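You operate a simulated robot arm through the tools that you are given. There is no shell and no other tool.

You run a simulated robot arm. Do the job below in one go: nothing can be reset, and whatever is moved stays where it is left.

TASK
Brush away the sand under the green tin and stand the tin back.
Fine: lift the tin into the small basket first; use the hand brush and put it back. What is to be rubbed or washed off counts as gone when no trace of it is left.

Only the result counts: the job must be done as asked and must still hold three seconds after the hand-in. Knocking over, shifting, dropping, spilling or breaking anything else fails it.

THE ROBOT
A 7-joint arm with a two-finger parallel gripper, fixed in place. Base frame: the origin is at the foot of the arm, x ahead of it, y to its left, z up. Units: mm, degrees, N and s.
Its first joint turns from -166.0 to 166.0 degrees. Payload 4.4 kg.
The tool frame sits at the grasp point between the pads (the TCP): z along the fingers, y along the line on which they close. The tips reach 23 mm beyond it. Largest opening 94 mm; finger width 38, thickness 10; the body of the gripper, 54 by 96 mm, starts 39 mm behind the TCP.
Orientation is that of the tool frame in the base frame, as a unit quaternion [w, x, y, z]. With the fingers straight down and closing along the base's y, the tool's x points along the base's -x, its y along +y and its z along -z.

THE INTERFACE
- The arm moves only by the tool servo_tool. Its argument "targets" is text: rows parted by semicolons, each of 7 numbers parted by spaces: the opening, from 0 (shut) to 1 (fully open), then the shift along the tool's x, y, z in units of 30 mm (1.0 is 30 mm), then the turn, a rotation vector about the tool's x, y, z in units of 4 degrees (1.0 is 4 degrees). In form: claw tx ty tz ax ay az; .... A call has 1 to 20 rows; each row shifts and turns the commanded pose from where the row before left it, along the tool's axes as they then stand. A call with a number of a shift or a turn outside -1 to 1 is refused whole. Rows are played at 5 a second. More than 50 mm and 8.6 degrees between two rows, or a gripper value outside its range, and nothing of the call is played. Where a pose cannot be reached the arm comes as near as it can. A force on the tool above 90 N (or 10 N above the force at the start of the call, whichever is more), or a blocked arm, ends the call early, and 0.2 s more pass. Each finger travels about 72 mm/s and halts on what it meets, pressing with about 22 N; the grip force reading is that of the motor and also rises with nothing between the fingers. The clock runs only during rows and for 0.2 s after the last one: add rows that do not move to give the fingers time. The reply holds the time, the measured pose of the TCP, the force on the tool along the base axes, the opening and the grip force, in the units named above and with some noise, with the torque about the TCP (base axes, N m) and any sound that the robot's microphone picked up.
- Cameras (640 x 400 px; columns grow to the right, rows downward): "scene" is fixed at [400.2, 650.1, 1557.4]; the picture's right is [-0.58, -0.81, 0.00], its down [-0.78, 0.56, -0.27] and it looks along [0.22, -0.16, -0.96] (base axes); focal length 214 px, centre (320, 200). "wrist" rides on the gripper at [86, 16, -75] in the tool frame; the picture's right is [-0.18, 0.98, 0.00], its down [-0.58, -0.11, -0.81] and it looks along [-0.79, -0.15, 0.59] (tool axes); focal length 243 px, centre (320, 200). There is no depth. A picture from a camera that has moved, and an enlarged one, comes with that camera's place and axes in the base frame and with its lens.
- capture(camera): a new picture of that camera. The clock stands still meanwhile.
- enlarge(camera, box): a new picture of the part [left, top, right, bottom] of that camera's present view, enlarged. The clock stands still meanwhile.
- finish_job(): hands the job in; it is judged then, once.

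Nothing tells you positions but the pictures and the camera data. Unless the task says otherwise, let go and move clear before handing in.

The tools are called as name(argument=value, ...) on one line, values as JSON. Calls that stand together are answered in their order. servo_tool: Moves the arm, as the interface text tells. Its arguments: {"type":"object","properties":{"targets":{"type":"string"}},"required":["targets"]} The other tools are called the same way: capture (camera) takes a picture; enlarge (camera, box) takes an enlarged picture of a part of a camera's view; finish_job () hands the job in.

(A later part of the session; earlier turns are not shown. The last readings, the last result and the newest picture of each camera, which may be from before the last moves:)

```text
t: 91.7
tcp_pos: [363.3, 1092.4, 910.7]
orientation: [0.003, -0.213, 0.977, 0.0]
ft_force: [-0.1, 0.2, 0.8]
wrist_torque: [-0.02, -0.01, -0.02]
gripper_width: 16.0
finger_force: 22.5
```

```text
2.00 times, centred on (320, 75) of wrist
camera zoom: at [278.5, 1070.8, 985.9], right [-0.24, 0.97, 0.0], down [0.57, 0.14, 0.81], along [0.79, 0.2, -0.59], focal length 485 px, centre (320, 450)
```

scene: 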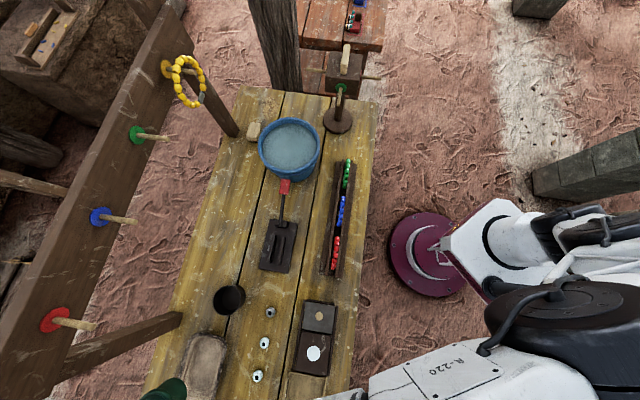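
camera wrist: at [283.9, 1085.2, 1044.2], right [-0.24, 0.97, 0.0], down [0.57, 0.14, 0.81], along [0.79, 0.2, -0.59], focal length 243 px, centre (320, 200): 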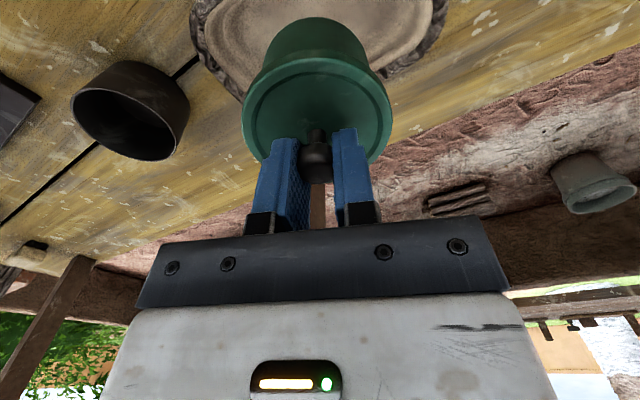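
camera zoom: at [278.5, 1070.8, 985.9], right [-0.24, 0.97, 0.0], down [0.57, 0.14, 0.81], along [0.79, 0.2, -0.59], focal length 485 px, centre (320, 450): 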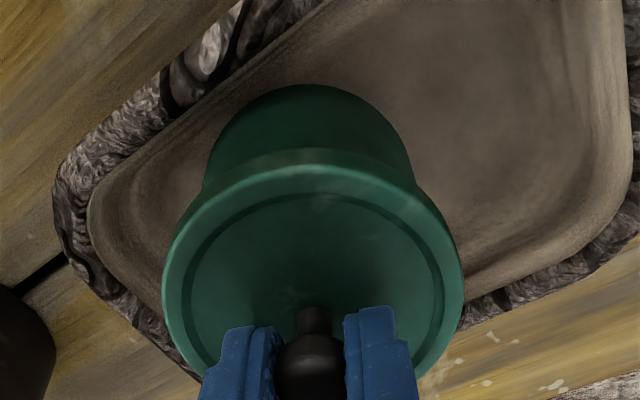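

Well centred across; I'll shift 7 mm along the basket's length and lower the rest until it touches.

servo_tool(targets="0 0.08 0.22 0 0 0 0;0 0 0 0.12 0 0 0;0 0 0 0.12 0 0 0;0 0 0 0.12 0 0 0;0 0 0 0 0 0 0")

enlarge(camera="scene", box=[130, 300, 290, 400])

enlarge(camera="wrist", box=[160, 0, 480, 150])

```text
t: 92.9
tcp_pos: [357.3, 1096.9, 899.9]
orientation: [0.002, -0.213, 0.977, 0.0]
ft_force: [-0.2, 1.1, -0.3]
wrist_torque: [0.0, 0.02, 0.0]
gripper_width: 16.0
finger_force: 22.3
```

```text
4.00 times, centred on (210, 350) of scene
camera zoom: at [400.2, 650.1, 1557.4], right [-0.58, -0.81, 0.0], down [-0.78, 0.56, -0.27], along [0.22, -0.16, -0.96], focal length 858 px, centre (760, -400)
```

zoom: 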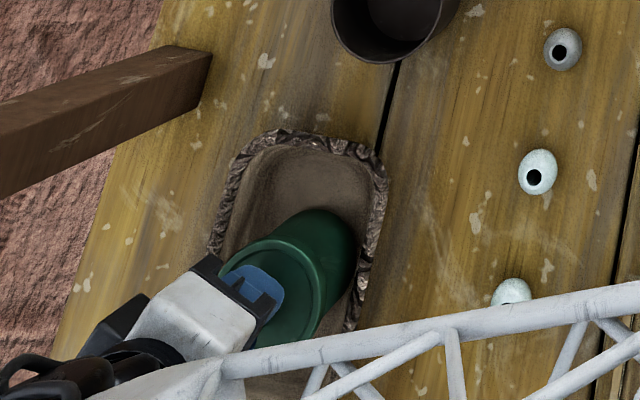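

```text
2.00 times, centred on (320, 75) of wrist
camera zoom: at [272.4, 1075.9, 974.9], right [-0.24, 0.97, 0.0], down [0.57, 0.14, 0.81], along [0.79, 0.2, -0.59], focal length 485 px, centre (320, 450)
```

zoom: 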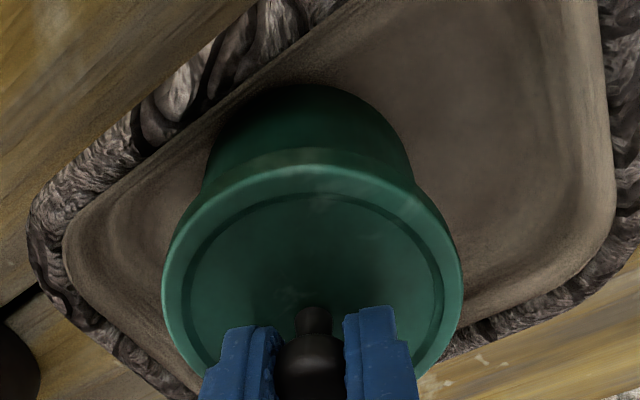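

Still no contact. I'll lower in small increments and watch for an upward force.

servo_tool(targets="0 0 0 0.1 0 0 0;0 0 0 0.1 0 0 0;0 0 0 0 0 0 0")

servo_tool(targets="0 0 0 0.05 0 0 0;0 0 0 0 0 0 0")

enlarge(camera="wrist", box=[160, 0, 480, 150])

```text
t: 93.7
tcp_pos: [358.5, 1097.4, 893.8]
orientation: [0.003, -0.213, 0.977, 0.0]
ft_force: [2.2, 1.8, 2.4]
wrist_torque: [0.02, -0.05, 0.01]
gripper_width: 16.5
finger_force: 21.9
```

```text
t: 94.3
tcp_pos: [357.1, 1098.1, 892.8]
orientation: [0.002, -0.213, 0.977, 0.0]
ft_force: [-0.7, -0.3, 0.5]
wrist_torque: [-0.01, 0.03, -0.01]
gripper_width: 16.2
finger_force: 22.1
heard: snap
```

```text
2.00 times, centred on (320, 75) of wrist
camera zoom: at [272.3, 1076.7, 967.5], right [-0.24, 0.97, 0.0], down [0.57, 0.14, 0.81], along [0.79, 0.2, -0.59], focal length 485 px, centre (320, 450)
```

zoom: 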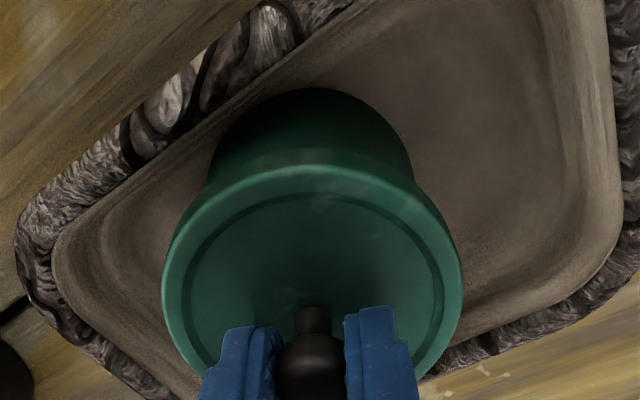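

A "snap" was heard around contact, with very low forces; nothing looks changed. I'll lower another millimetre or two to confirm the tin is seated.

servo_tool(targets="0 0 0 0.05 0 0 0;0 0 0 0 0 0 0")

capture(camera="scene")

capture(camera="wrist")

```text
t: 94.9
tcp_pos: [356.7, 1097.2, 893.3]
orientation: [0.003, -0.213, 0.977, 0.001]
ft_force: [-0.1, -0.9, 7.3]
wrist_torque: [0.1, 0.23, 0.04]
gripper_width: 16.5
finger_force: 22.0
```

```text
taken
```

scene: 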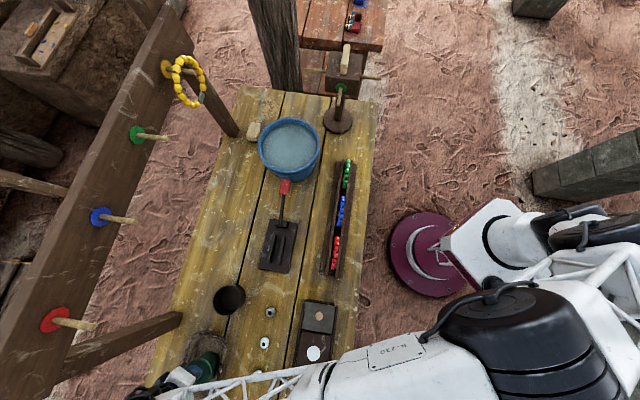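

```text
taken
camera wrist: at [272.7, 1075.9, 966.5], right [-0.24, 0.97, 0.0], down [0.57, 0.14, 0.81], along [0.79, 0.2, -0.59], focal length 243 px, centre (320, 200)
```

wrist: 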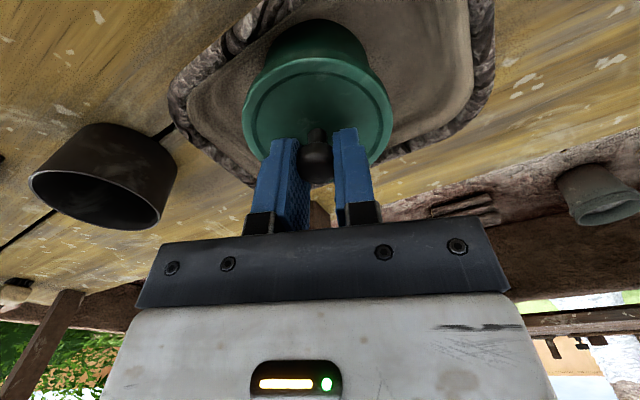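

The tin rests on the basket floor (7 N). I'll open the fingers and rise straight up.

servo_tool(targets="0.2 0 0 0 0 0 0;0.4 0 0 0 0 0 0;0.5 0 0 0 0 0 0;0.5 0 0 0 0 0 0;0.5 0 0 -0.3 0 0 0;0.5 0 0 -0.6 0 0 0;0.5 0 0 -0.9 0 0 0;0.5 0 0 -0.9 0 0 0;0.5 0 0 -0.9 0 0 0;0.5 0 0 -0.9 0 0 0;0.5 0 0 0 0 0 0")

capture(camera="wrist")

enlarge(camera="scene", box=[130, 300, 290, 400])

```text
t: 97.3
tcp_pos: [358.0, 1097.0, 1026.3]
orientation: [0.003, -0.212, 0.977, 0.001]
ft_force: [-0.9, -0.1, -0.3]
wrist_torque: [0.04, -0.02, 0.0]
gripper_width: 47.1
finger_force: 0.0
heard: snap
```

```text
taken
camera wrist: at [273.0, 1076.2, 1100.7], right [-0.24, 0.97, 0.0], down [0.57, 0.14, 0.81], along [0.79, 0.2, -0.59], focal length 243 px, centre (320, 200)
```

wrist: 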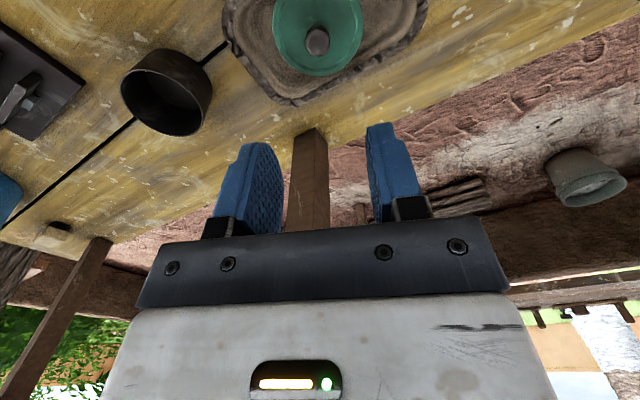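

```text
4.00 times, centred on (210, 350) of scene
camera zoom: at [400.2, 650.1, 1557.4], right [-0.58, -0.81, 0.0], down [-0.78, 0.56, -0.27], along [0.22, -0.16, -0.96], focal length 858 px, centre (760, -400)
```

zoom: 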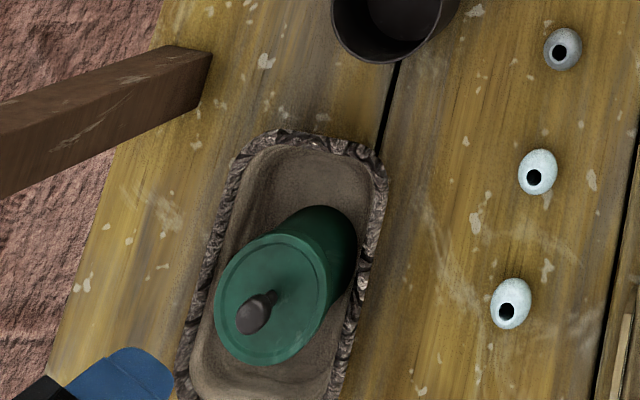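

The tin stands upright in the basket. Its knob-grip pose there is TCP (357, 1097, 893). Next is the hand brush, whose block top I triangulate at (935, 574, 842), about 60×48 mm; I'll travel back along the table's middle.

servo_tool(targets="0.5 0.3 -0.4 -0.9 0 0 0;0.5 0.5 -0.7 0 0 0 0;0.5 0.5 -0.7 0 0 0 0;0.5 0.3 -0.7 0 0 0 0;0.5 -0.302 -0.905 0 0 0 0;0.5 -0.302 -0.905 0 0 0 0;0.5 -0.302 -0.905 0 0 0 0;0.5 -0.302 -0.905 0 0 0 0;0.5 -0.302 -0.905 0 0 0 0;0.5 -0.302 -0.905 0 0 0 0;0.5 -0.302 -0.905 0 0 0 0;0.5 -0.302 -0.905 0 0 0 0;0.5 -0.302 -0.905 0 0 0 0;0.5 -0.302 -0.905 0 0 0 0;0.5 -0.302 -0.905 0 0 0 0;0.5 0 0 0 0 0 0")

```text
t: 100.7
tcp_pos: [559.2, 776.9, 1051.3]
orientation: [0.003, -0.213, 0.977, 0.0]
ft_force: [0.4, 0.2, 0.3]
wrist_torque: [0.01, -0.01, -0.02]
gripper_width: 47.1
finger_force: 0.0
```

servo_tool(targets="0.5 -0.347 -0.902 0 0 0 0;0.5 -0.347 -0.902 0 0 0 0;0.5 -0.347 -0.902 0 0 0 0;0.5 -0.347 -0.902 0 0 0 0;0.5 -0.347 -0.902 0 0 0 0;0.5 -0.347 -0.902 0 0 0 0;0.5 -0.347 -0.902 0 0 0 0;0.5 -0.347 -0.902 0 0 0 0;0.5 -0.347 -0.902 0 0 0 0;0.5 -0.347 -0.902 0 0 0 0;0.5 -0.347 -0.902 0 0 0 0;0.5 -0.347 -0.902 0 0 0 0;0.5 -0.347 -0.902 0 0 0 0;0.5 -0.347 -0.902 0 0 0 0;0.5 -0.347 -0.902 0 0 0 0;1 0 0 0 0 0 0")

servo_tool(targets="1 -0.7 -0.35 0 0 0 0;1 -0.7 -0.35 0 0 0 0;1 -0.7 -0.35 0 0 0 0;1 -0.7 -0.35 0 0 0 0;1 -0.7 -0.35 0 0 0 0;1 0 0 0 0 0 -1;1 0 0 0 0 0 -1;1 0 0 0 0 0 -1;1 0 0 0 0 0 -1;1 0 0 0 0 0 -1;1 0 0 0.7 0 0 0;1 0 0 0.7 0 0 0;1 0 0 0.7 0 0 0;1 0 0 0 0 0 0")

capture(camera="wrist")

capture(camera="scene")

```text
t: 104.1
tcp_pos: [870.2, 472.8, 1056.1]
orientation: [0.002, -0.213, 0.977, 0.001]
ft_force: [0.9, -0.3, -0.3]
wrist_torque: [0.01, 0.0, -0.01]
gripper_width: 94.1
finger_force: 0.1
```

```text
t: 107.1
tcp_pos: [988.4, 469.3, 993.0]
orientation: [0.003, -0.38, 0.925, 0.0]
ft_force: [-0.3, 0.2, 1.1]
wrist_torque: [-0.01, 0.02, -0.01]
gripper_width: 93.7
finger_force: 0.1
```

```text
taken
camera wrist: at [915.3, 420.3, 1067.5], right [-0.56, 0.83, 0.0], down [0.49, 0.33, 0.81], along [0.67, 0.45, -0.59], focal length 243 px, centre (320, 200)
```

wrist: 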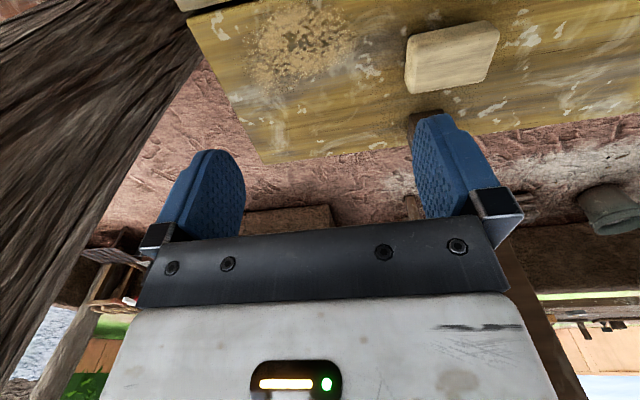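

```text
taken
```

scene: 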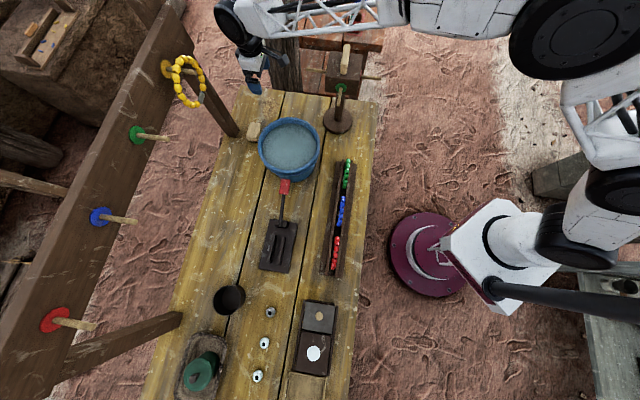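

enlarge(camera="wrist", box=[220, 0, 380, 100])

enlarge(camera="wrist", box=[370, 0, 530, 100])

enlarge(camera="scene", box=[235, 110, 275, 150])

```text
4.00 times, centred on (300, 50) of wrist
camera zoom: at [915.3, 420.3, 1067.5], right [-0.56, 0.83, 0.0], down [0.49, 0.33, 0.81], along [0.67, 0.45, -0.59], focal length 970 px, centre (400, 800)
```

zoom: 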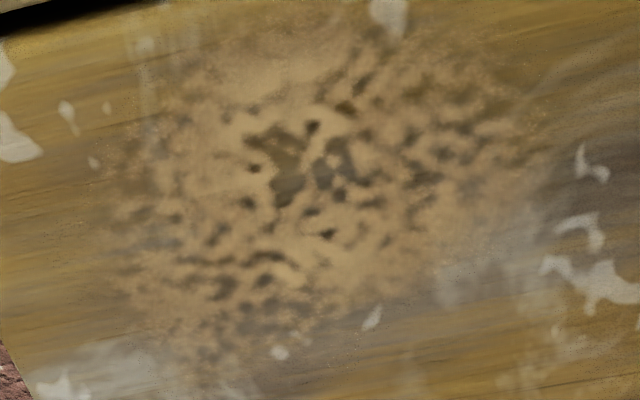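

```text
4.00 times, centred on (450, 50) of wrist
camera zoom: at [915.3, 420.3, 1067.5], right [-0.56, 0.83, 0.0], down [0.49, 0.33, 0.81], along [0.67, 0.45, -0.59], focal length 970 px, centre (-200, 800)
```

zoom: 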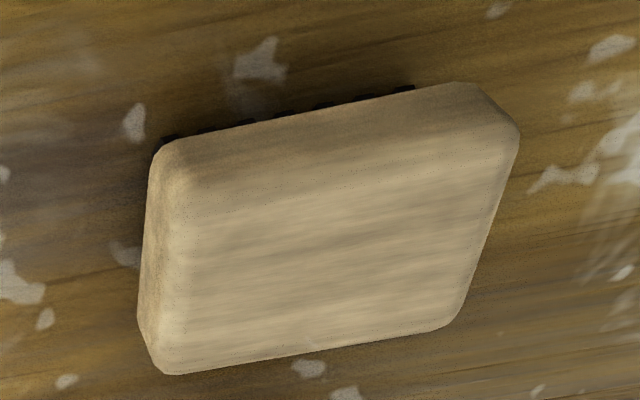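

```text
10.00 times, centred on (255, 130) of scene
camera zoom: at [400.2, 650.1, 1557.4], right [-0.58, -0.81, 0.0], down [-0.78, 0.56, -0.27], along [0.22, -0.16, -0.96], focal length 2145 px, centre (970, 900)
```

zoom: 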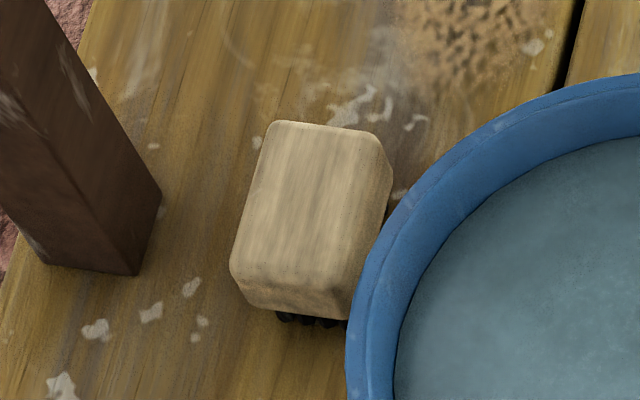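

Measured now: tabletop z≈800, brush block top centre (933, 574.5, 842) with its long side along az 135°, sand patch about 120×75 mm centred near (1019, 463). I'll go down beside it to z 885, then slide over the brush below the hanging ring.

servo_tool(targets="1 0 0 0.72 0 0 0;1 0 0 0.72 0 0 0;1 0 0 0.72 0 0 0;1 0 0 0.72 0 0 0;1 0 0 0.72 0 0 0;1 0 0 0 0 0 0")

servo_tool(targets="1 -0.23 0.758 0 0 0 0;1 -0.23 0.758 0 0 0 0;1 -0.23 0.758 0 0 0 0;1 0 0 0 0 0 0")

capture(camera="wrist")

enlarge(camera="scene", box=[150, 30, 310, 150])

```text
t: 108.5
tcp_pos: [989.4, 471.5, 882.5]
orientation: [0.003, -0.379, 0.925, 0.0]
ft_force: [-0.7, 0.2, -0.2]
wrist_torque: [0.04, 0.02, 0.02]
gripper_width: 94.0
finger_force: 0.0
```

```text
t: 109.5
tcp_pos: [957.6, 536.3, 883.3]
orientation: [0.002, -0.379, 0.925, 0.001]
ft_force: [-0.3, 1.1, 0.4]
wrist_torque: [0.0, -0.03, 0.0]
gripper_width: 94.0
finger_force: 0.1
```

```text
taken
camera wrist: at [884.6, 485.9, 957.4], right [-0.56, 0.83, 0.0], down [0.49, 0.33, 0.81], along [0.67, 0.45, -0.59], focal length 243 px, centre (320, 200)
```

wrist: 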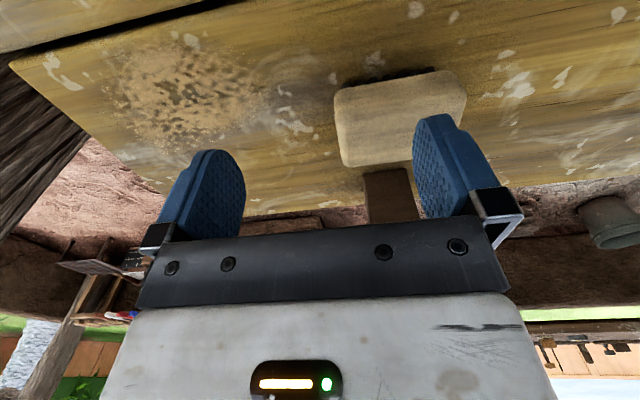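

```text
3.33 times, centred on (230, 90) of scene
camera zoom: at [400.2, 650.1, 1557.4], right [-0.58, -0.81, 0.0], down [-0.78, 0.56, -0.27], along [0.22, -0.16, -0.96], focal length 715 px, centre (620, 567)
```

zoom: 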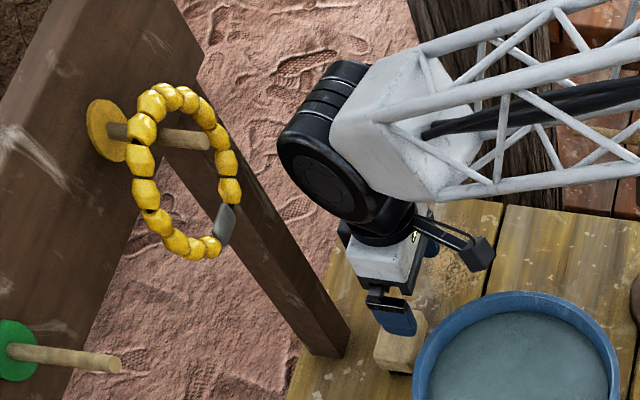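

The brush lines up with the closing direction. I'll move the last 45 mm over it and look once more.

servo_tool(targets="1 -0.155 0.74 0 0 0 0;1 -0.155 0.74 0 0 0 0;1 0 0 0 0 0 0")

capture(camera="wrist")

enlarge(camera="scene", box=[150, 30, 310, 150])

```text
t: 110.3
tcp_pos: [931.7, 572.5, 884.6]
orientation: [0.003, -0.38, 0.925, -0.001]
ft_force: [-0.2, 0.3, 0.1]
wrist_torque: [-0.03, -0.01, 0.0]
gripper_width: 93.7
finger_force: 0.1
```

```text
taken
camera wrist: at [858.3, 523.2, 958.6], right [-0.56, 0.83, 0.0], down [0.49, 0.33, 0.81], along [0.67, 0.45, -0.59], focal length 243 px, centre (320, 200)
```

wrist: 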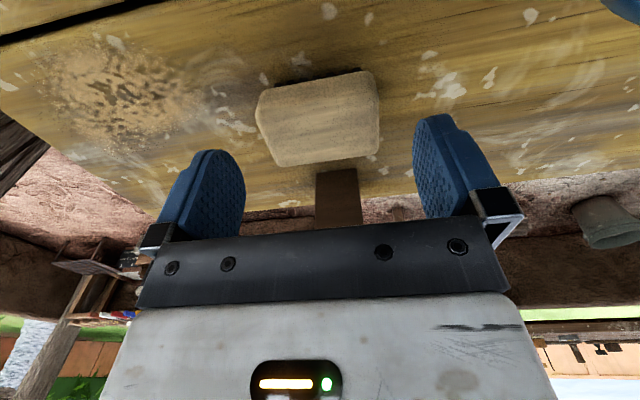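

```text
3.33 times, centred on (230, 90) of scene
camera zoom: at [400.2, 650.1, 1557.4], right [-0.58, -0.81, 0.0], down [-0.78, 0.56, -0.27], along [0.22, -0.16, -0.96], focal length 715 px, centre (620, 567)
```

zoom: 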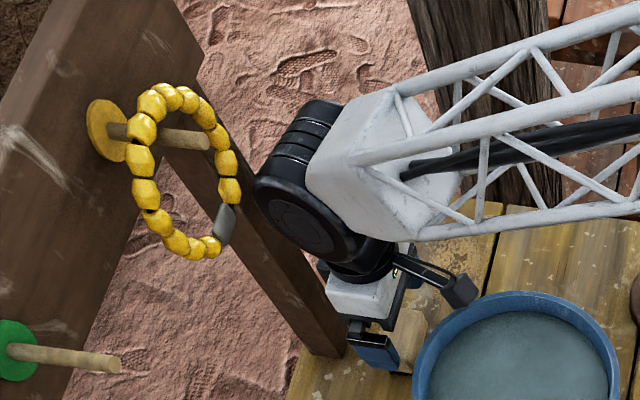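

Centred over the brush. I'll descend to grip height and close on the block's ends.

servo_tool(targets="1 0 0 0.5 0 0 0;1 0 0 0.5 0 0 0;1 0 0 0.5 0 0 0;1 0 0 0 0 0 0;0.4 0 0 0 0 0 0;0.4 0 0 0 0 0 0;0.4 0 0 0 0 0 0")

capture(camera="wrist")

enlarge(camera="scene", box=[190, 60, 310, 150])

```text
t: 111.0
tcp_pos: [935.6, 572.8, 870.3]
orientation: [0.013, -0.379, 0.925, 0.001]
ft_force: [1.5, 0.3, 1.2]
wrist_torque: [-0.12, 0.25, 0.0]
gripper_width: 93.9
finger_force: 0.0
stopped in row 3: the force on the tool passed its limit at 118 N (the readings are from after the stop); the commanded pose is now the measured one
```

```text
taken
camera wrist: at [861.7, 523.4, 943.7], right [-0.56, 0.83, 0.0], down [0.47, 0.32, 0.82], along [0.68, 0.46, -0.57], focal length 243 px, centre (320, 200)
```

wrist: 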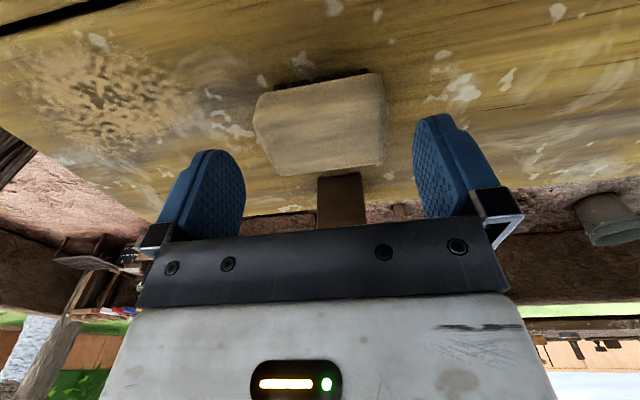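

```text
4.44 times, centred on (250, 105) of scene
camera zoom: at [400.2, 650.1, 1557.4], right [-0.58, -0.81, 0.0], down [-0.78, 0.56, -0.27], along [0.22, -0.16, -0.96], focal length 953 px, centre (631, 622)
```

zoom: 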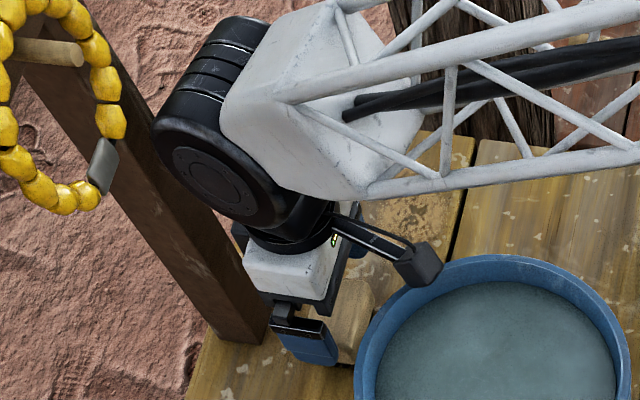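

The hit came from the wrist camera touching the tub's rim: re-triangulating, the tub's rim is much higher than I assumed (z≈938, centre about (752, 522), radius about 101). I'll rise and check the tub.

servo_tool(targets="1 0 0 -0.3 0 0 0;1 0 0 -0.5 0 0 0;1 0 0 -0.5 0 0 0;1 0 0 0 0 0 0")

enlarge(camera="scene", box=[220, 70, 380, 170])

capture(camera="scene")

```text
t: 112.0
tcp_pos: [935.2, 573.2, 910.8]
orientation: [0.013, -0.379, 0.925, 0.003]
ft_force: [0.0, 0.5, 0.6]
wrist_torque: [0.04, 0.0, -0.01]
gripper_width: 94.0
finger_force: 0.1
```

```text
4.00 times, centred on (300, 120) of scene
camera zoom: at [400.2, 650.1, 1557.4], right [-0.58, -0.81, 0.0], down [-0.78, 0.56, -0.27], along [0.22, -0.16, -0.96], focal length 858 px, centre (400, 520)
```

zoom: 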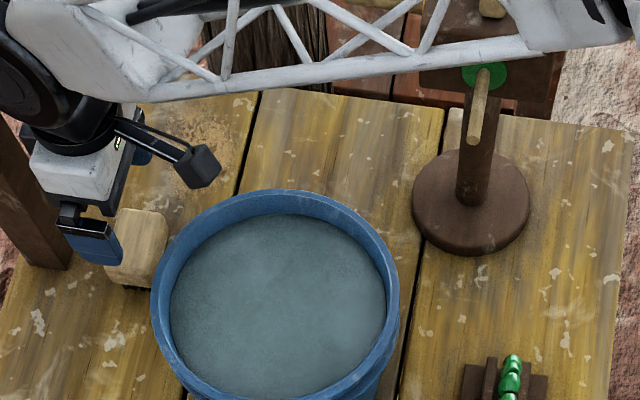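

```text
taken
```

scene: 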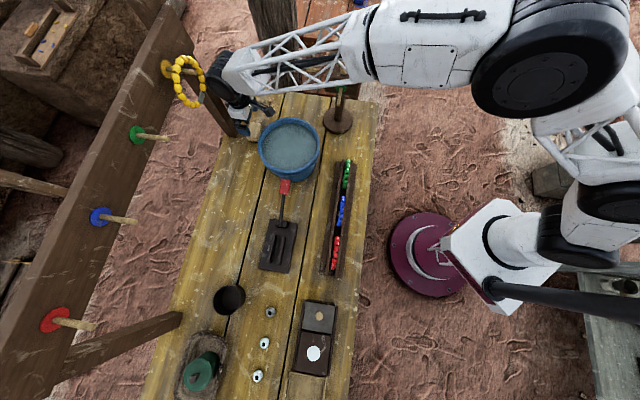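

The tub is exactly where it was. I'll move away towards the patch, take out the small tilt, and turn the hand so that it closes across the brush's short side with the camera on the free side.

servo_tool(targets="1 0.13 -0.725 0 0 0.38 0;1 0.13 -0.725 0 0 0 0;1 0.13 -0.725 0 0 0 0;1 0.13 -0.725 0 0 0 0;1 0 0 0 0 0 1;1 0 0 0 0 0 1;1 0 0 0 0 0 1;1 0 0 0 0 0 1;1 0 0 0 0 0 1;1 0 0 0 0 0 1;1 0 0 0 0 0 1;1 0 0 0 0 0 1;1 0 0 0 0 0 1;1 0 0 0 0 0 1;1 0 0 0 0 0 1;1 0 0 0 0 0 1;1 0 0 0 0 0 0")

servo_tool(targets="1 0 0 0 0 0 1;1 0 0 0 0 0 1;1 0 0 0 0 0 1;1 0 0 0 0 0 1;1 0 0 0 0 0 1;1 0 0 0 0 0 1;1 0 0 0 0 0 1;1 0 0 0 0 0 1;1 0 0 0 0 0 1;1 0 0 0 0 0 1;1 0 0 0 0 0 0.4;1 0 0 0 0 0 0")

capture(camera="wrist")

capture(camera="scene")

```text
t: 115.6
tcp_pos: [984.8, 500.2, 909.5]
orientation: [0.002, 0.03, 1.0, -0.002]
ft_force: [0.0, 1.0, -1.2]
wrist_torque: [0.0, -0.02, 0.03]
gripper_width: 94.1
finger_force: 0.0
```

```text
t: 118.2
tcp_pos: [985.4, 499.1, 909.0]
orientation: [0.003, 0.383, 0.924, -0.002]
ft_force: [0.4, -0.1, 0.3]
wrist_torque: [-0.01, -0.07, 0.03]
gripper_width: 93.8
finger_force: 0.0
```

```text
taken
camera wrist: at [935.8, 573.0, 983.9], right [0.83, 0.56, 0.0], down [0.33, -0.48, 0.81], along [0.46, -0.67, -0.59], focal length 243 px, centre (320, 200)
```

wrist: 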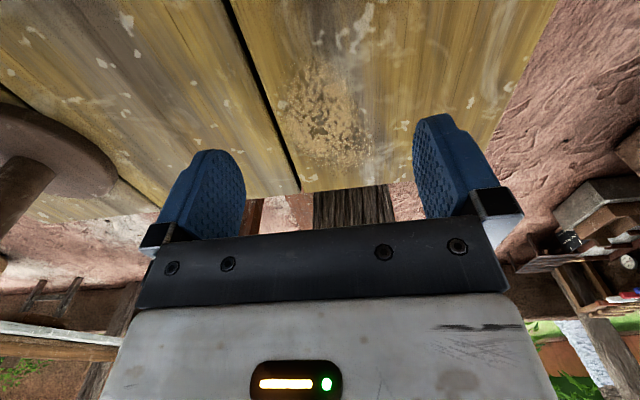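

```text
taken
```

scene: 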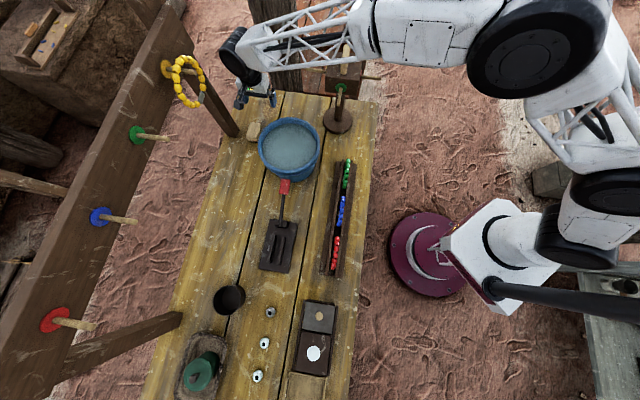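

Good view of the sand patch. Now I'll move over the brush again at z≈882 with this orientation.

servo_tool(targets="1 0 0 0.9 0 0 0;1 0.753 0.135 0 0 0 0;1 0.753 0.135 0 0 0 0;1 0.753 0.135 0 0 0 0;1 0.753 0.135 0 0 0 0;1 0 0 0 0 0 0")

capture(camera="wrist")

enlarge(camera="scene", box=[170, 60, 310, 150])

```text
t: 119.6
tcp_pos: [934.5, 574.7, 881.1]
orientation: [0.001, 0.382, 0.924, -0.003]
ft_force: [-0.7, -1.0, 1.3]
wrist_torque: [-0.03, 0.0, -0.02]
gripper_width: 93.8
finger_force: 0.1
```

```text
taken
camera wrist: at [884.2, 647.6, 956.8], right [0.83, 0.56, 0.0], down [0.33, -0.48, 0.81], along [0.46, -0.67, -0.59], focal length 243 px, centre (320, 200)
```

wrist: 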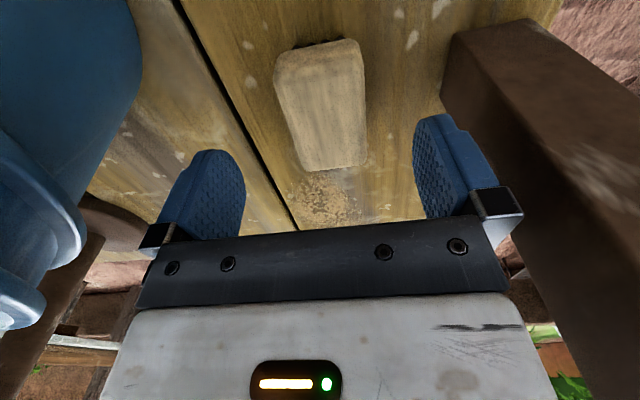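

```text
4.44 times, centred on (240, 105) of scene
camera zoom: at [400.2, 650.1, 1557.4], right [-0.58, -0.81, 0.0], down [-0.78, 0.56, -0.27], along [0.22, -0.16, -0.96], focal length 953 px, centre (676, 622)
```

zoom: 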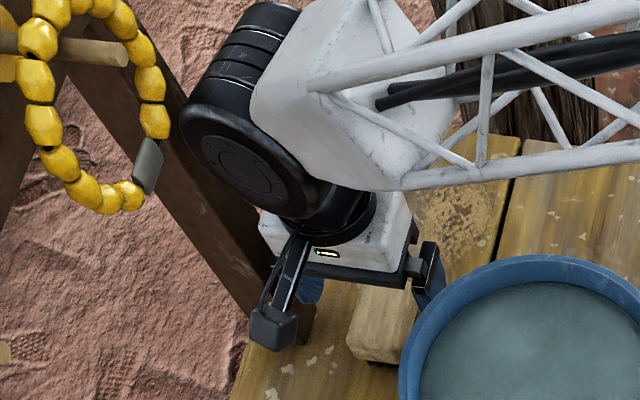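

Aligned. I'll descend to z≈838 and close across the brush's short side.

servo_tool(targets="1 0 0.08 0.48 0 0 0;1 0 0 0.48 0 0 0;1 0 0 0.48 0 0 0;1 0 0 0 0 0 0")

capture(camera="wrist")

```text
t: 120.6
tcp_pos: [934.2, 576.1, 839.3]
orientation: [0.002, 0.383, 0.924, -0.001]
ft_force: [-0.1, -0.6, -0.2]
wrist_torque: [0.0, -0.01, -0.01]
gripper_width: 94.0
finger_force: 0.2
```

```text
taken
camera wrist: at [885.2, 649.8, 913.4], right [0.83, 0.56, 0.0], down [0.33, -0.48, 0.81], along [0.46, -0.67, -0.59], focal length 243 px, centre (320, 200)
```

wrist: 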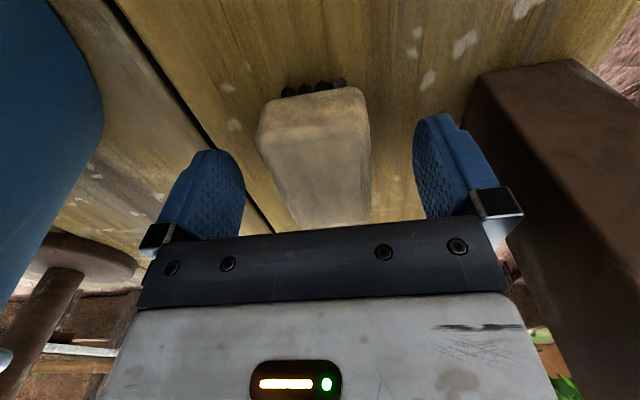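

The brush is between the fingers with no contact; closing now.

servo_tool(targets="0.7 0 0 0 0 0 0;0.5 0 0 0 0 0 0;0.3 0 0 0 0 0 0;0.2 0 0 0 0 0 0;0.2 0 0 0 0 0 0")

capture(camera="wrist")

```text
t: 121.8
tcp_pos: [933.5, 577.0, 839.2]
orientation: [0.002, 0.383, 0.924, -0.001]
ft_force: [-0.4, -1.3, 0.9]
wrist_torque: [-0.02, 0.08, -0.01]
gripper_width: 44.6
finger_force: 21.9
```

```text
taken
camera wrist: at [885.2, 649.8, 913.5], right [0.83, 0.56, 0.0], down [0.33, -0.48, 0.81], along [0.46, -0.67, -0.59], focal length 243 px, centre (320, 200)
```

wrist: 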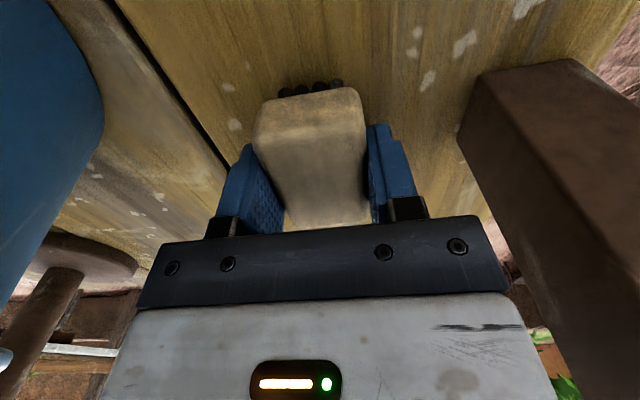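

The brush is gripped (44.6 mm); its home pose is TCP (933.8, 576.5, 839.2). I'll lift it, go to the near end of the patch and set it down.

servo_tool(targets="0.2 0 0 -0.3 0 0 0;0.2 0 0 -0.5 0 0 0;0.2 0 0 0 0 0 0;0.2 -0.73 -0.223 0 0 0 0;0.2 -0.73 -0.223 0 0 0 0;0.2 -0.72 -0.223 0 0 0 0;0.2 0 0 0 0 0 0")

capture(camera="wrist")

enlarge(camera="scene", box=[200, 60, 340, 150])

```text
t: 123.4
tcp_pos: [967.0, 517.0, 864.9]
orientation: [0.001, 0.384, 0.923, -0.002]
ft_force: [-0.2, -0.3, -0.8]
wrist_torque: [0.0, 0.01, 0.01]
gripper_width: 44.5
finger_force: 22.0
```

```text
taken
camera wrist: at [917.7, 590.4, 938.5], right [0.83, 0.56, 0.0], down [0.33, -0.48, 0.81], along [0.46, -0.67, -0.59], focal length 243 px, centre (320, 200)
```

wrist: 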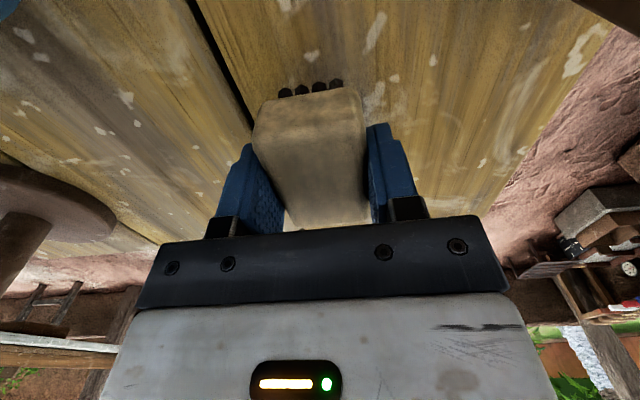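

```text
4.44 times, centred on (270, 105) of scene
camera zoom: at [400.2, 650.1, 1557.4], right [-0.58, -0.81, 0.0], down [-0.78, 0.56, -0.27], along [0.22, -0.16, -0.96], focal length 953 px, centre (542, 622)
```

zoom: 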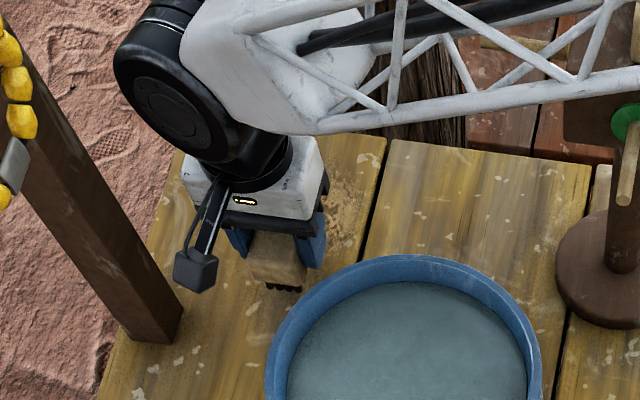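

Lined up with the patch's middle lane. I'll lower the bristles to the table and check the force.

servo_tool(targets="0.2 0 0 0.4 0 0 0;0.2 0 0 0.4 0 0 0;0.2 0 0 0.07 0 0 0;0.2 0 0 0 0 0 0")

```text
t: 124.4
tcp_pos: [967.0, 515.7, 838.0]
orientation: [0.003, 0.382, 0.924, -0.002]
ft_force: [-0.2, -1.3, 18.1]
wrist_torque: [-0.03, 0.06, -0.01]
gripper_width: 44.4
finger_force: 21.9
```

18 N of pressure is plenty; I'll ease slightly and sweep the middle lane forward and back.

servo_tool(targets="0.2 0 0 -0.02 0 0 0;0.2 -0.4 0 0 0 0 0;0.2 -0.5 0 0 0 0 0;0.2 -0.5 0 0 0 0 0;0.2 -0.5 0 0 0 0 0;0.2 -0.5 0 0 0 0 0;0.2 -0.5 0 0 0 0 0;0.2 -0.5 0 0 0 0 0;0.2 -0.5 0 0 0 0 0;0.2 -0.4 0 0 0 0 0;0.2 0 0 0 0 0 0")

enlarge(camera="scene", box=[200, 60, 340, 150])

capture(camera="wrist")

```text
t: 126.8
tcp_pos: [1057.6, 424.5, 836.9]
orientation: [0.002, 0.382, 0.924, -0.003]
ft_force: [-0.2, 1.2, 3.9]
wrist_torque: [0.02, -0.14, 0.04]
gripper_width: 44.6
finger_force: 22.5
```

```text
4.44 times, centred on (270, 105) of scene
camera zoom: at [400.2, 650.1, 1557.4], right [-0.58, -0.81, 0.0], down [-0.78, 0.56, -0.27], along [0.22, -0.16, -0.96], focal length 953 px, centre (542, 622)
```

zoom: 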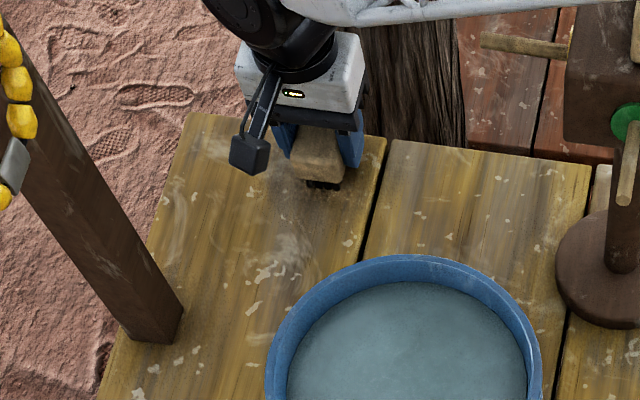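

```text
taken
camera wrist: at [1009.4, 498.2, 911.5], right [0.83, 0.56, 0.0], down [0.33, -0.48, 0.81], along [0.46, -0.67, -0.59], focal length 243 px, centre (320, 200)
```

wrist: 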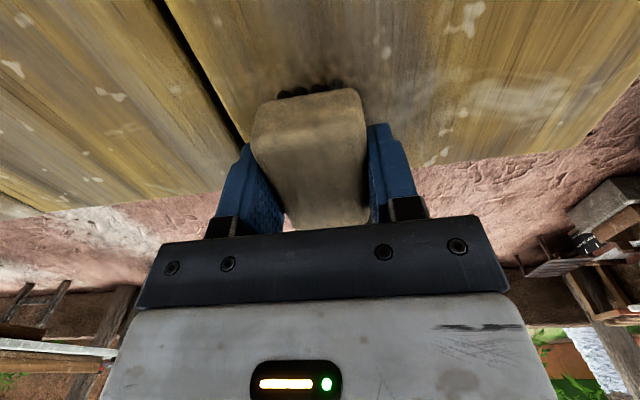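

Most of the sand vanished in one pass. I'll sweep the neighbouring lanes too.

servo_tool(targets="0.2 0 0.35 0 0 0 0;0.2 0 0.35 0 0 0 0;0.2 0.4 0 0 0 0 0;0.2 0.5 0 0 0 0 0;0.2 0.5 0 0 0 0 0;0.2 0.5 0 0 0 0 0;0.2 0.5 0 0 0 0 0;0.2 0.5 0 0 0 0 0;0.2 0.5 0 0 0 0 0;0.2 0.5 0 0 0 0 0;0.2 0.4 0 0 0 0 0;0.2 0 -0.5 0 0 0 0;0.2 0 -0.5 0 0 0 0;0.2 0 -0.4 0 0 0 0;0.2 0 0 0 0 0 0")

servo_tool(targets="0.2 -0.4 0 0 0 0 0;0.2 -0.5 0 0 0 0 0;0.2 -0.5 0 0 0 0 0;0.2 -0.5 0 0 0 0 0;0.2 -0.5 0 0 0 0 0;0.2 -0.5 0 0 0 0 0;0.2 -0.5 0 0 0 0 0;0.2 -0.5 0 0 0 0 0;0.2 -0.4 0 0 0 0 0;0.2 0 0.35 0 0 0 0;0.2 0 0.35 0 0 0 0;0.2 0 0 0 0 0 0")

servo_tool(targets="0.2 0.4 0 0 0 0 0;0.2 0.5 0 0 0 0 0;0.2 0.5 0 0 0 0 0;0.2 0.5 0 0 0 0 0;0.2 0.5 0 0 0 0 0;0.2 0.5 0 0 0 0 0;0.2 0.5 0 0 0 0 0;0.2 0.5 0 0 0 0 0;0.2 0.4 0 0 0 0 0;0.2 0 0 -0.5 0 0 0;0.2 0 0 -0.5 0 0 0;0.2 0 0 0 0 0 0")

capture(camera="wrist")

enlarge(camera="scene", box=[230, 75, 310, 135])

```text
t: 130.0
tcp_pos: [952.2, 501.7, 837.0]
orientation: [0.003, 0.382, 0.924, -0.001]
ft_force: [6.0, 5.4, 14.9]
wrist_torque: [0.08, -0.14, -0.02]
gripper_width: 44.4
finger_force: 22.5
```

```text
t: 132.6
tcp_pos: [1059.7, 423.1, 839.2]
orientation: [0.003, 0.383, 0.924, -0.003]
ft_force: [0.2, 0.2, -0.8]
wrist_torque: [-0.01, 0.03, 0.02]
gripper_width: 44.4
finger_force: 21.7
```

```text
t: 135.2
tcp_pos: [966.2, 516.4, 869.8]
orientation: [0.002, 0.382, 0.924, -0.002]
ft_force: [0.8, 0.3, -1.4]
wrist_torque: [-0.02, -0.02, 0.04]
gripper_width: 44.5
finger_force: 21.8
```

```text
taken
camera wrist: at [916.9, 589.9, 944.1], right [0.83, 0.56, 0.0], down [0.33, -0.48, 0.81], along [0.46, -0.67, -0.59], focal length 243 px, centre (320, 200)
```

wrist: 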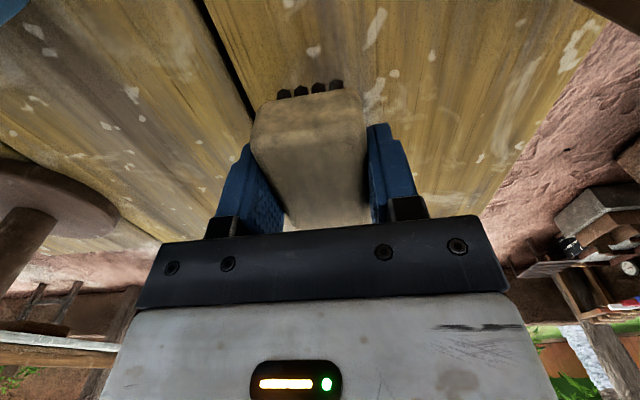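

```text
6.67 times, centred on (270, 105) of scene
camera zoom: at [400.2, 650.1, 1557.4], right [-0.58, -0.81, 0.0], down [-0.78, 0.56, -0.27], along [0.22, -0.16, -0.96], focal length 1430 px, centre (653, 833)
```

zoom: 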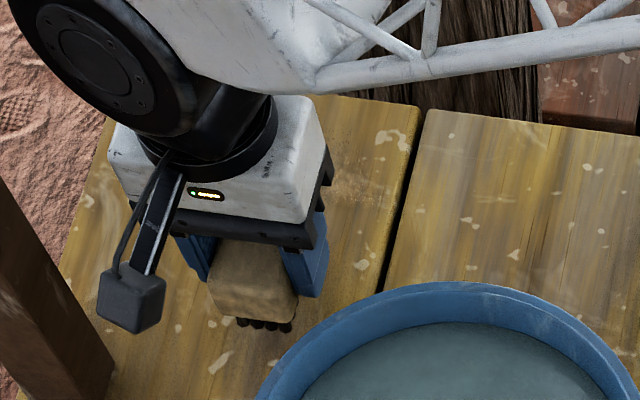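

I'll move the brush aside to inspect the patch from above.

servo_tool(targets="0.2 0.73 0.2 0 0 0 0;0.2 0.73 0.2 0 0 0 0;0.2 0.73 0.2 0 0 0 0;0.2 0 0 0 0 0 0")

enlarge(camera="scene", box=[240, 85, 304, 125])

capture(camera="wrist")

```text
t: 136.2
tcp_pos: [931.9, 575.2, 865.9]
orientation: [0.002, 0.383, 0.924, -0.001]
ft_force: [-0.4, 0.2, -1.1]
wrist_torque: [-0.02, -0.01, 0.01]
gripper_width: 44.6
finger_force: 21.8
```

```text
10.00 times, centred on (272, 105) of scene
camera zoom: at [400.2, 650.1, 1557.4], right [-0.58, -0.81, 0.0], down [-0.78, 0.56, -0.27], along [0.22, -0.16, -0.96], focal length 2145 px, centre (800, 1150)
```

zoom: 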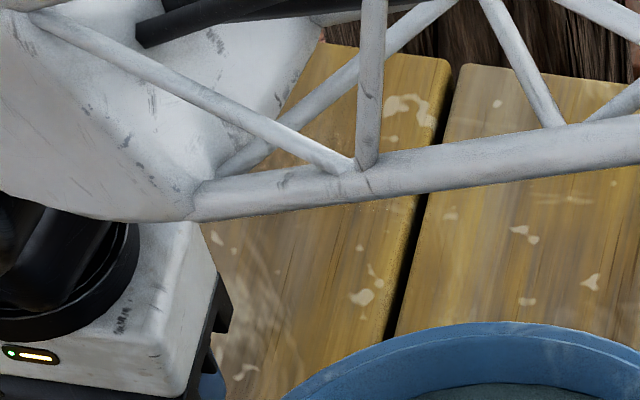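

```text
taken
camera wrist: at [882.4, 649.2, 941.7], right [0.83, 0.56, 0.0], down [0.33, -0.48, 0.81], along [0.46, -0.67, -0.59], focal length 243 px, centre (320, 200)
```

wrist: 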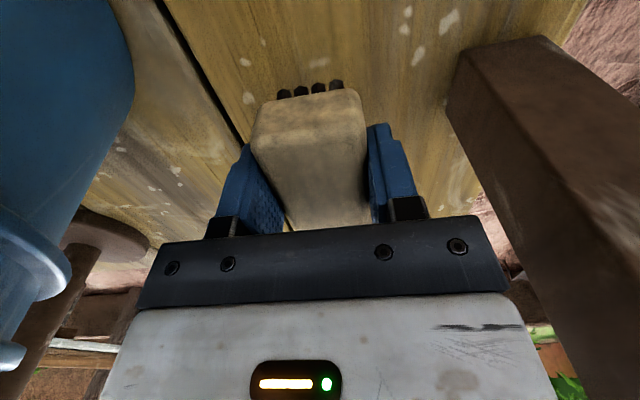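

The forearm hides the patch from here. I'll do a second, denser set of passes with a touch more pressure at the far end, where contact was lightest, and then look properly.

servo_tool(targets="0.2 -0.73 -0.2 0 0 0 0;0.2 -0.73 -0.2 0 0 0 0;0.2 -0.73 -0.2 0 0 0 0;0.2 0 0.5 0 0 0 0;0.2 0 0.5 0 0 0 0;0.2 0 0 0.5 0 0 0;0.2 0 0 0.4 0 0 0;0.2 0 0 0 0 0 0")

```text
t: 138.0
tcp_pos: [986.4, 537.2, 841.1]
orientation: [0.002, 0.383, 0.924, -0.003]
ft_force: [-0.2, 1.2, -1.0]
wrist_torque: [0.0, -0.02, -0.03]
gripper_width: 44.7
finger_force: 22.1
```

servo_tool(targets="0.2 0 0 0.08 0 0 0;0.2 0 0 0.03 0 0 0;0.2 0 0 0 0 0 0")

```text
t: 138.8
tcp_pos: [987.3, 536.0, 838.6]
orientation: [0.002, 0.383, 0.924, -0.002]
ft_force: [-0.9, -0.4, -1.2]
wrist_torque: [0.03, 0.01, -0.02]
gripper_width: 44.6
finger_force: 22.0
```

servo_tool(targets="0.2 0 0 0.05 0 0 0;0.2 0 0 0 0 0 0")

```text
t: 139.4
tcp_pos: [986.6, 537.0, 836.5]
orientation: [0.002, 0.383, 0.924, -0.002]
ft_force: [-0.5, 0.5, -0.3]
wrist_torque: [-0.02, -0.05, -0.01]
gripper_width: 44.5
finger_force: 22.5
```

servo_tool(targets="0.2 0 0 0.05 0 0 0;0.2 0 0 0 0 0 0")

```text
t: 140.0
tcp_pos: [987.8, 538.8, 835.7]
orientation: [0.003, 0.383, 0.924, -0.002]
ft_force: [-1.5, -2.7, 14.1]
wrist_torque: [-0.11, 0.06, 0.01]
gripper_width: 44.5
finger_force: 21.9
```

Contact at 14 N. Now the dense passes.

servo_tool(targets="0.2 -0.4 0 0.004 0 0 0;0.2 -0.5 0 0.004 0 0 0;0.2 -0.5 0 0.004 0 0 0;0.2 -0.5 0 0.004 0 0 0;0.2 -0.5 0 0.004 0 0 0;0.2 -0.5 0 0.004 0 0 0;0.2 -0.5 0 0.004 0 0 0;0.2 -0.5 0 0.004 0 0 0;0.2 -0.4 0 0.004 0 0 0;0.2 0 0 0 0 0 0")

servo_tool(targets="0.2 0 -0.55 0 0 0 0;0.2 0.4 0 -0.004 0 0 0;0.2 0.5 0 -0.004 0 0 0;0.2 0.5 0 -0.004 0 0 0;0.2 0.5 0 -0.004 0 0 0;0.2 0.5 0 -0.004 0 0 0;0.2 0.5 0 -0.004 0 0 0;0.2 0.5 0 -0.004 0 0 0;0.2 0.5 0 -0.004 0 0 0;0.2 0.4 0 -0.004 0 0 0;0.2 0 0 0 0 0 0")

```text
t: 142.2
tcp_pos: [1079.0, 448.0, 835.1]
orientation: [0.002, 0.382, 0.924, -0.003]
ft_force: [-0.1, -0.2, 1.6]
wrist_torque: [0.01, -0.07, -0.02]
gripper_width: 44.7
finger_force: 22.3
```

```text
t: 144.6
tcp_pos: [976.1, 526.6, 835.2]
orientation: [0.002, 0.383, 0.924, -0.003]
ft_force: [0.6, -0.2, 2.0]
wrist_torque: [-0.05, -0.1, -0.03]
gripper_width: 44.5
finger_force: 22.2
```

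Contact is light (2 N); I'll press a little more and continue the remaining lanes.

servo_tool(targets="0.2 0 -0.55 0.03 0 0 0;0.2 -0.4 0 0.003 0 0 0;0.2 -0.5 0 0.003 0 0 0;0.2 -0.5 0 0.003 0 0 0;0.2 -0.5 0 0.003 0 0 0;0.2 -0.5 0 0.003 0 0 0;0.2 -0.5 0 0.003 0 0 0;0.2 -0.5 0 0.003 0 0 0;0.2 -0.5 0 0.003 0 0 0;0.2 -0.4 0 0.003 0 0 0;0.2 0 0 0 0 0 0")

servo_tool(targets="0.2 0 -0.5 0 0 0 0;0.2 0.4 0 -0.003 0 0 0;0.2 0.5 0 -0.003 0 0 0;0.2 0.5 0 -0.003 0 0 0;0.2 0.5 0 -0.003 0 0 0;0.2 0.5 0 -0.003 0 0 0;0.2 0.5 0 -0.003 0 0 0;0.2 0.5 0 -0.003 0 0 0;0.2 0.5 0 -0.003 0 0 0;0.2 0.4 0 -0.003 0 0 0;0.2 0 0 0 0 0 0")

servo_tool(targets="0.2 0 -0.5 0.01 0 0 0;0.2 -0.4 0 0.003 0 0 0;0.2 -0.5 0 0.003 0 0 0;0.2 -0.5 0 0.003 0 0 0;0.2 -0.5 0 0.003 0 0 0;0.2 -0.5 0 0.003 0 0 0;0.2 -0.5 0 0.003 0 0 0;0.2 -0.5 0 0.003 0 0 0;0.2 -0.5 0 0.003 0 0 0;0.2 0 0 0 0 0 0;0.2 0 0 -0.5 0 0 0;0.2 0 0 -0.8 0 0 0;0.2 0 0 0 0 0 0")

```text
t: 147.0
tcp_pos: [1054.9, 424.6, 832.8]
orientation: [0.002, 0.383, 0.924, -0.002]
ft_force: [-5.0, 7.5, 19.2]
wrist_torque: [0.08, -0.03, 0.02]
gripper_width: 44.4
finger_force: 21.6
```

```text
t: 149.4
tcp_pos: [953.1, 503.4, 833.4]
orientation: [0.001, 0.382, 0.924, -0.002]
ft_force: [1.0, 0.1, -0.1]
wrist_torque: [-0.01, -0.03, -0.01]
gripper_width: 44.7
finger_force: 22.5
```

```text
t: 152.2
tcp_pos: [1025.4, 409.9, 871.6]
orientation: [0.001, 0.383, 0.924, -0.002]
ft_force: [-0.5, -0.1, -0.7]
wrist_torque: [0.0, 0.02, 0.03]
gripper_width: 44.5
finger_force: 21.8
```

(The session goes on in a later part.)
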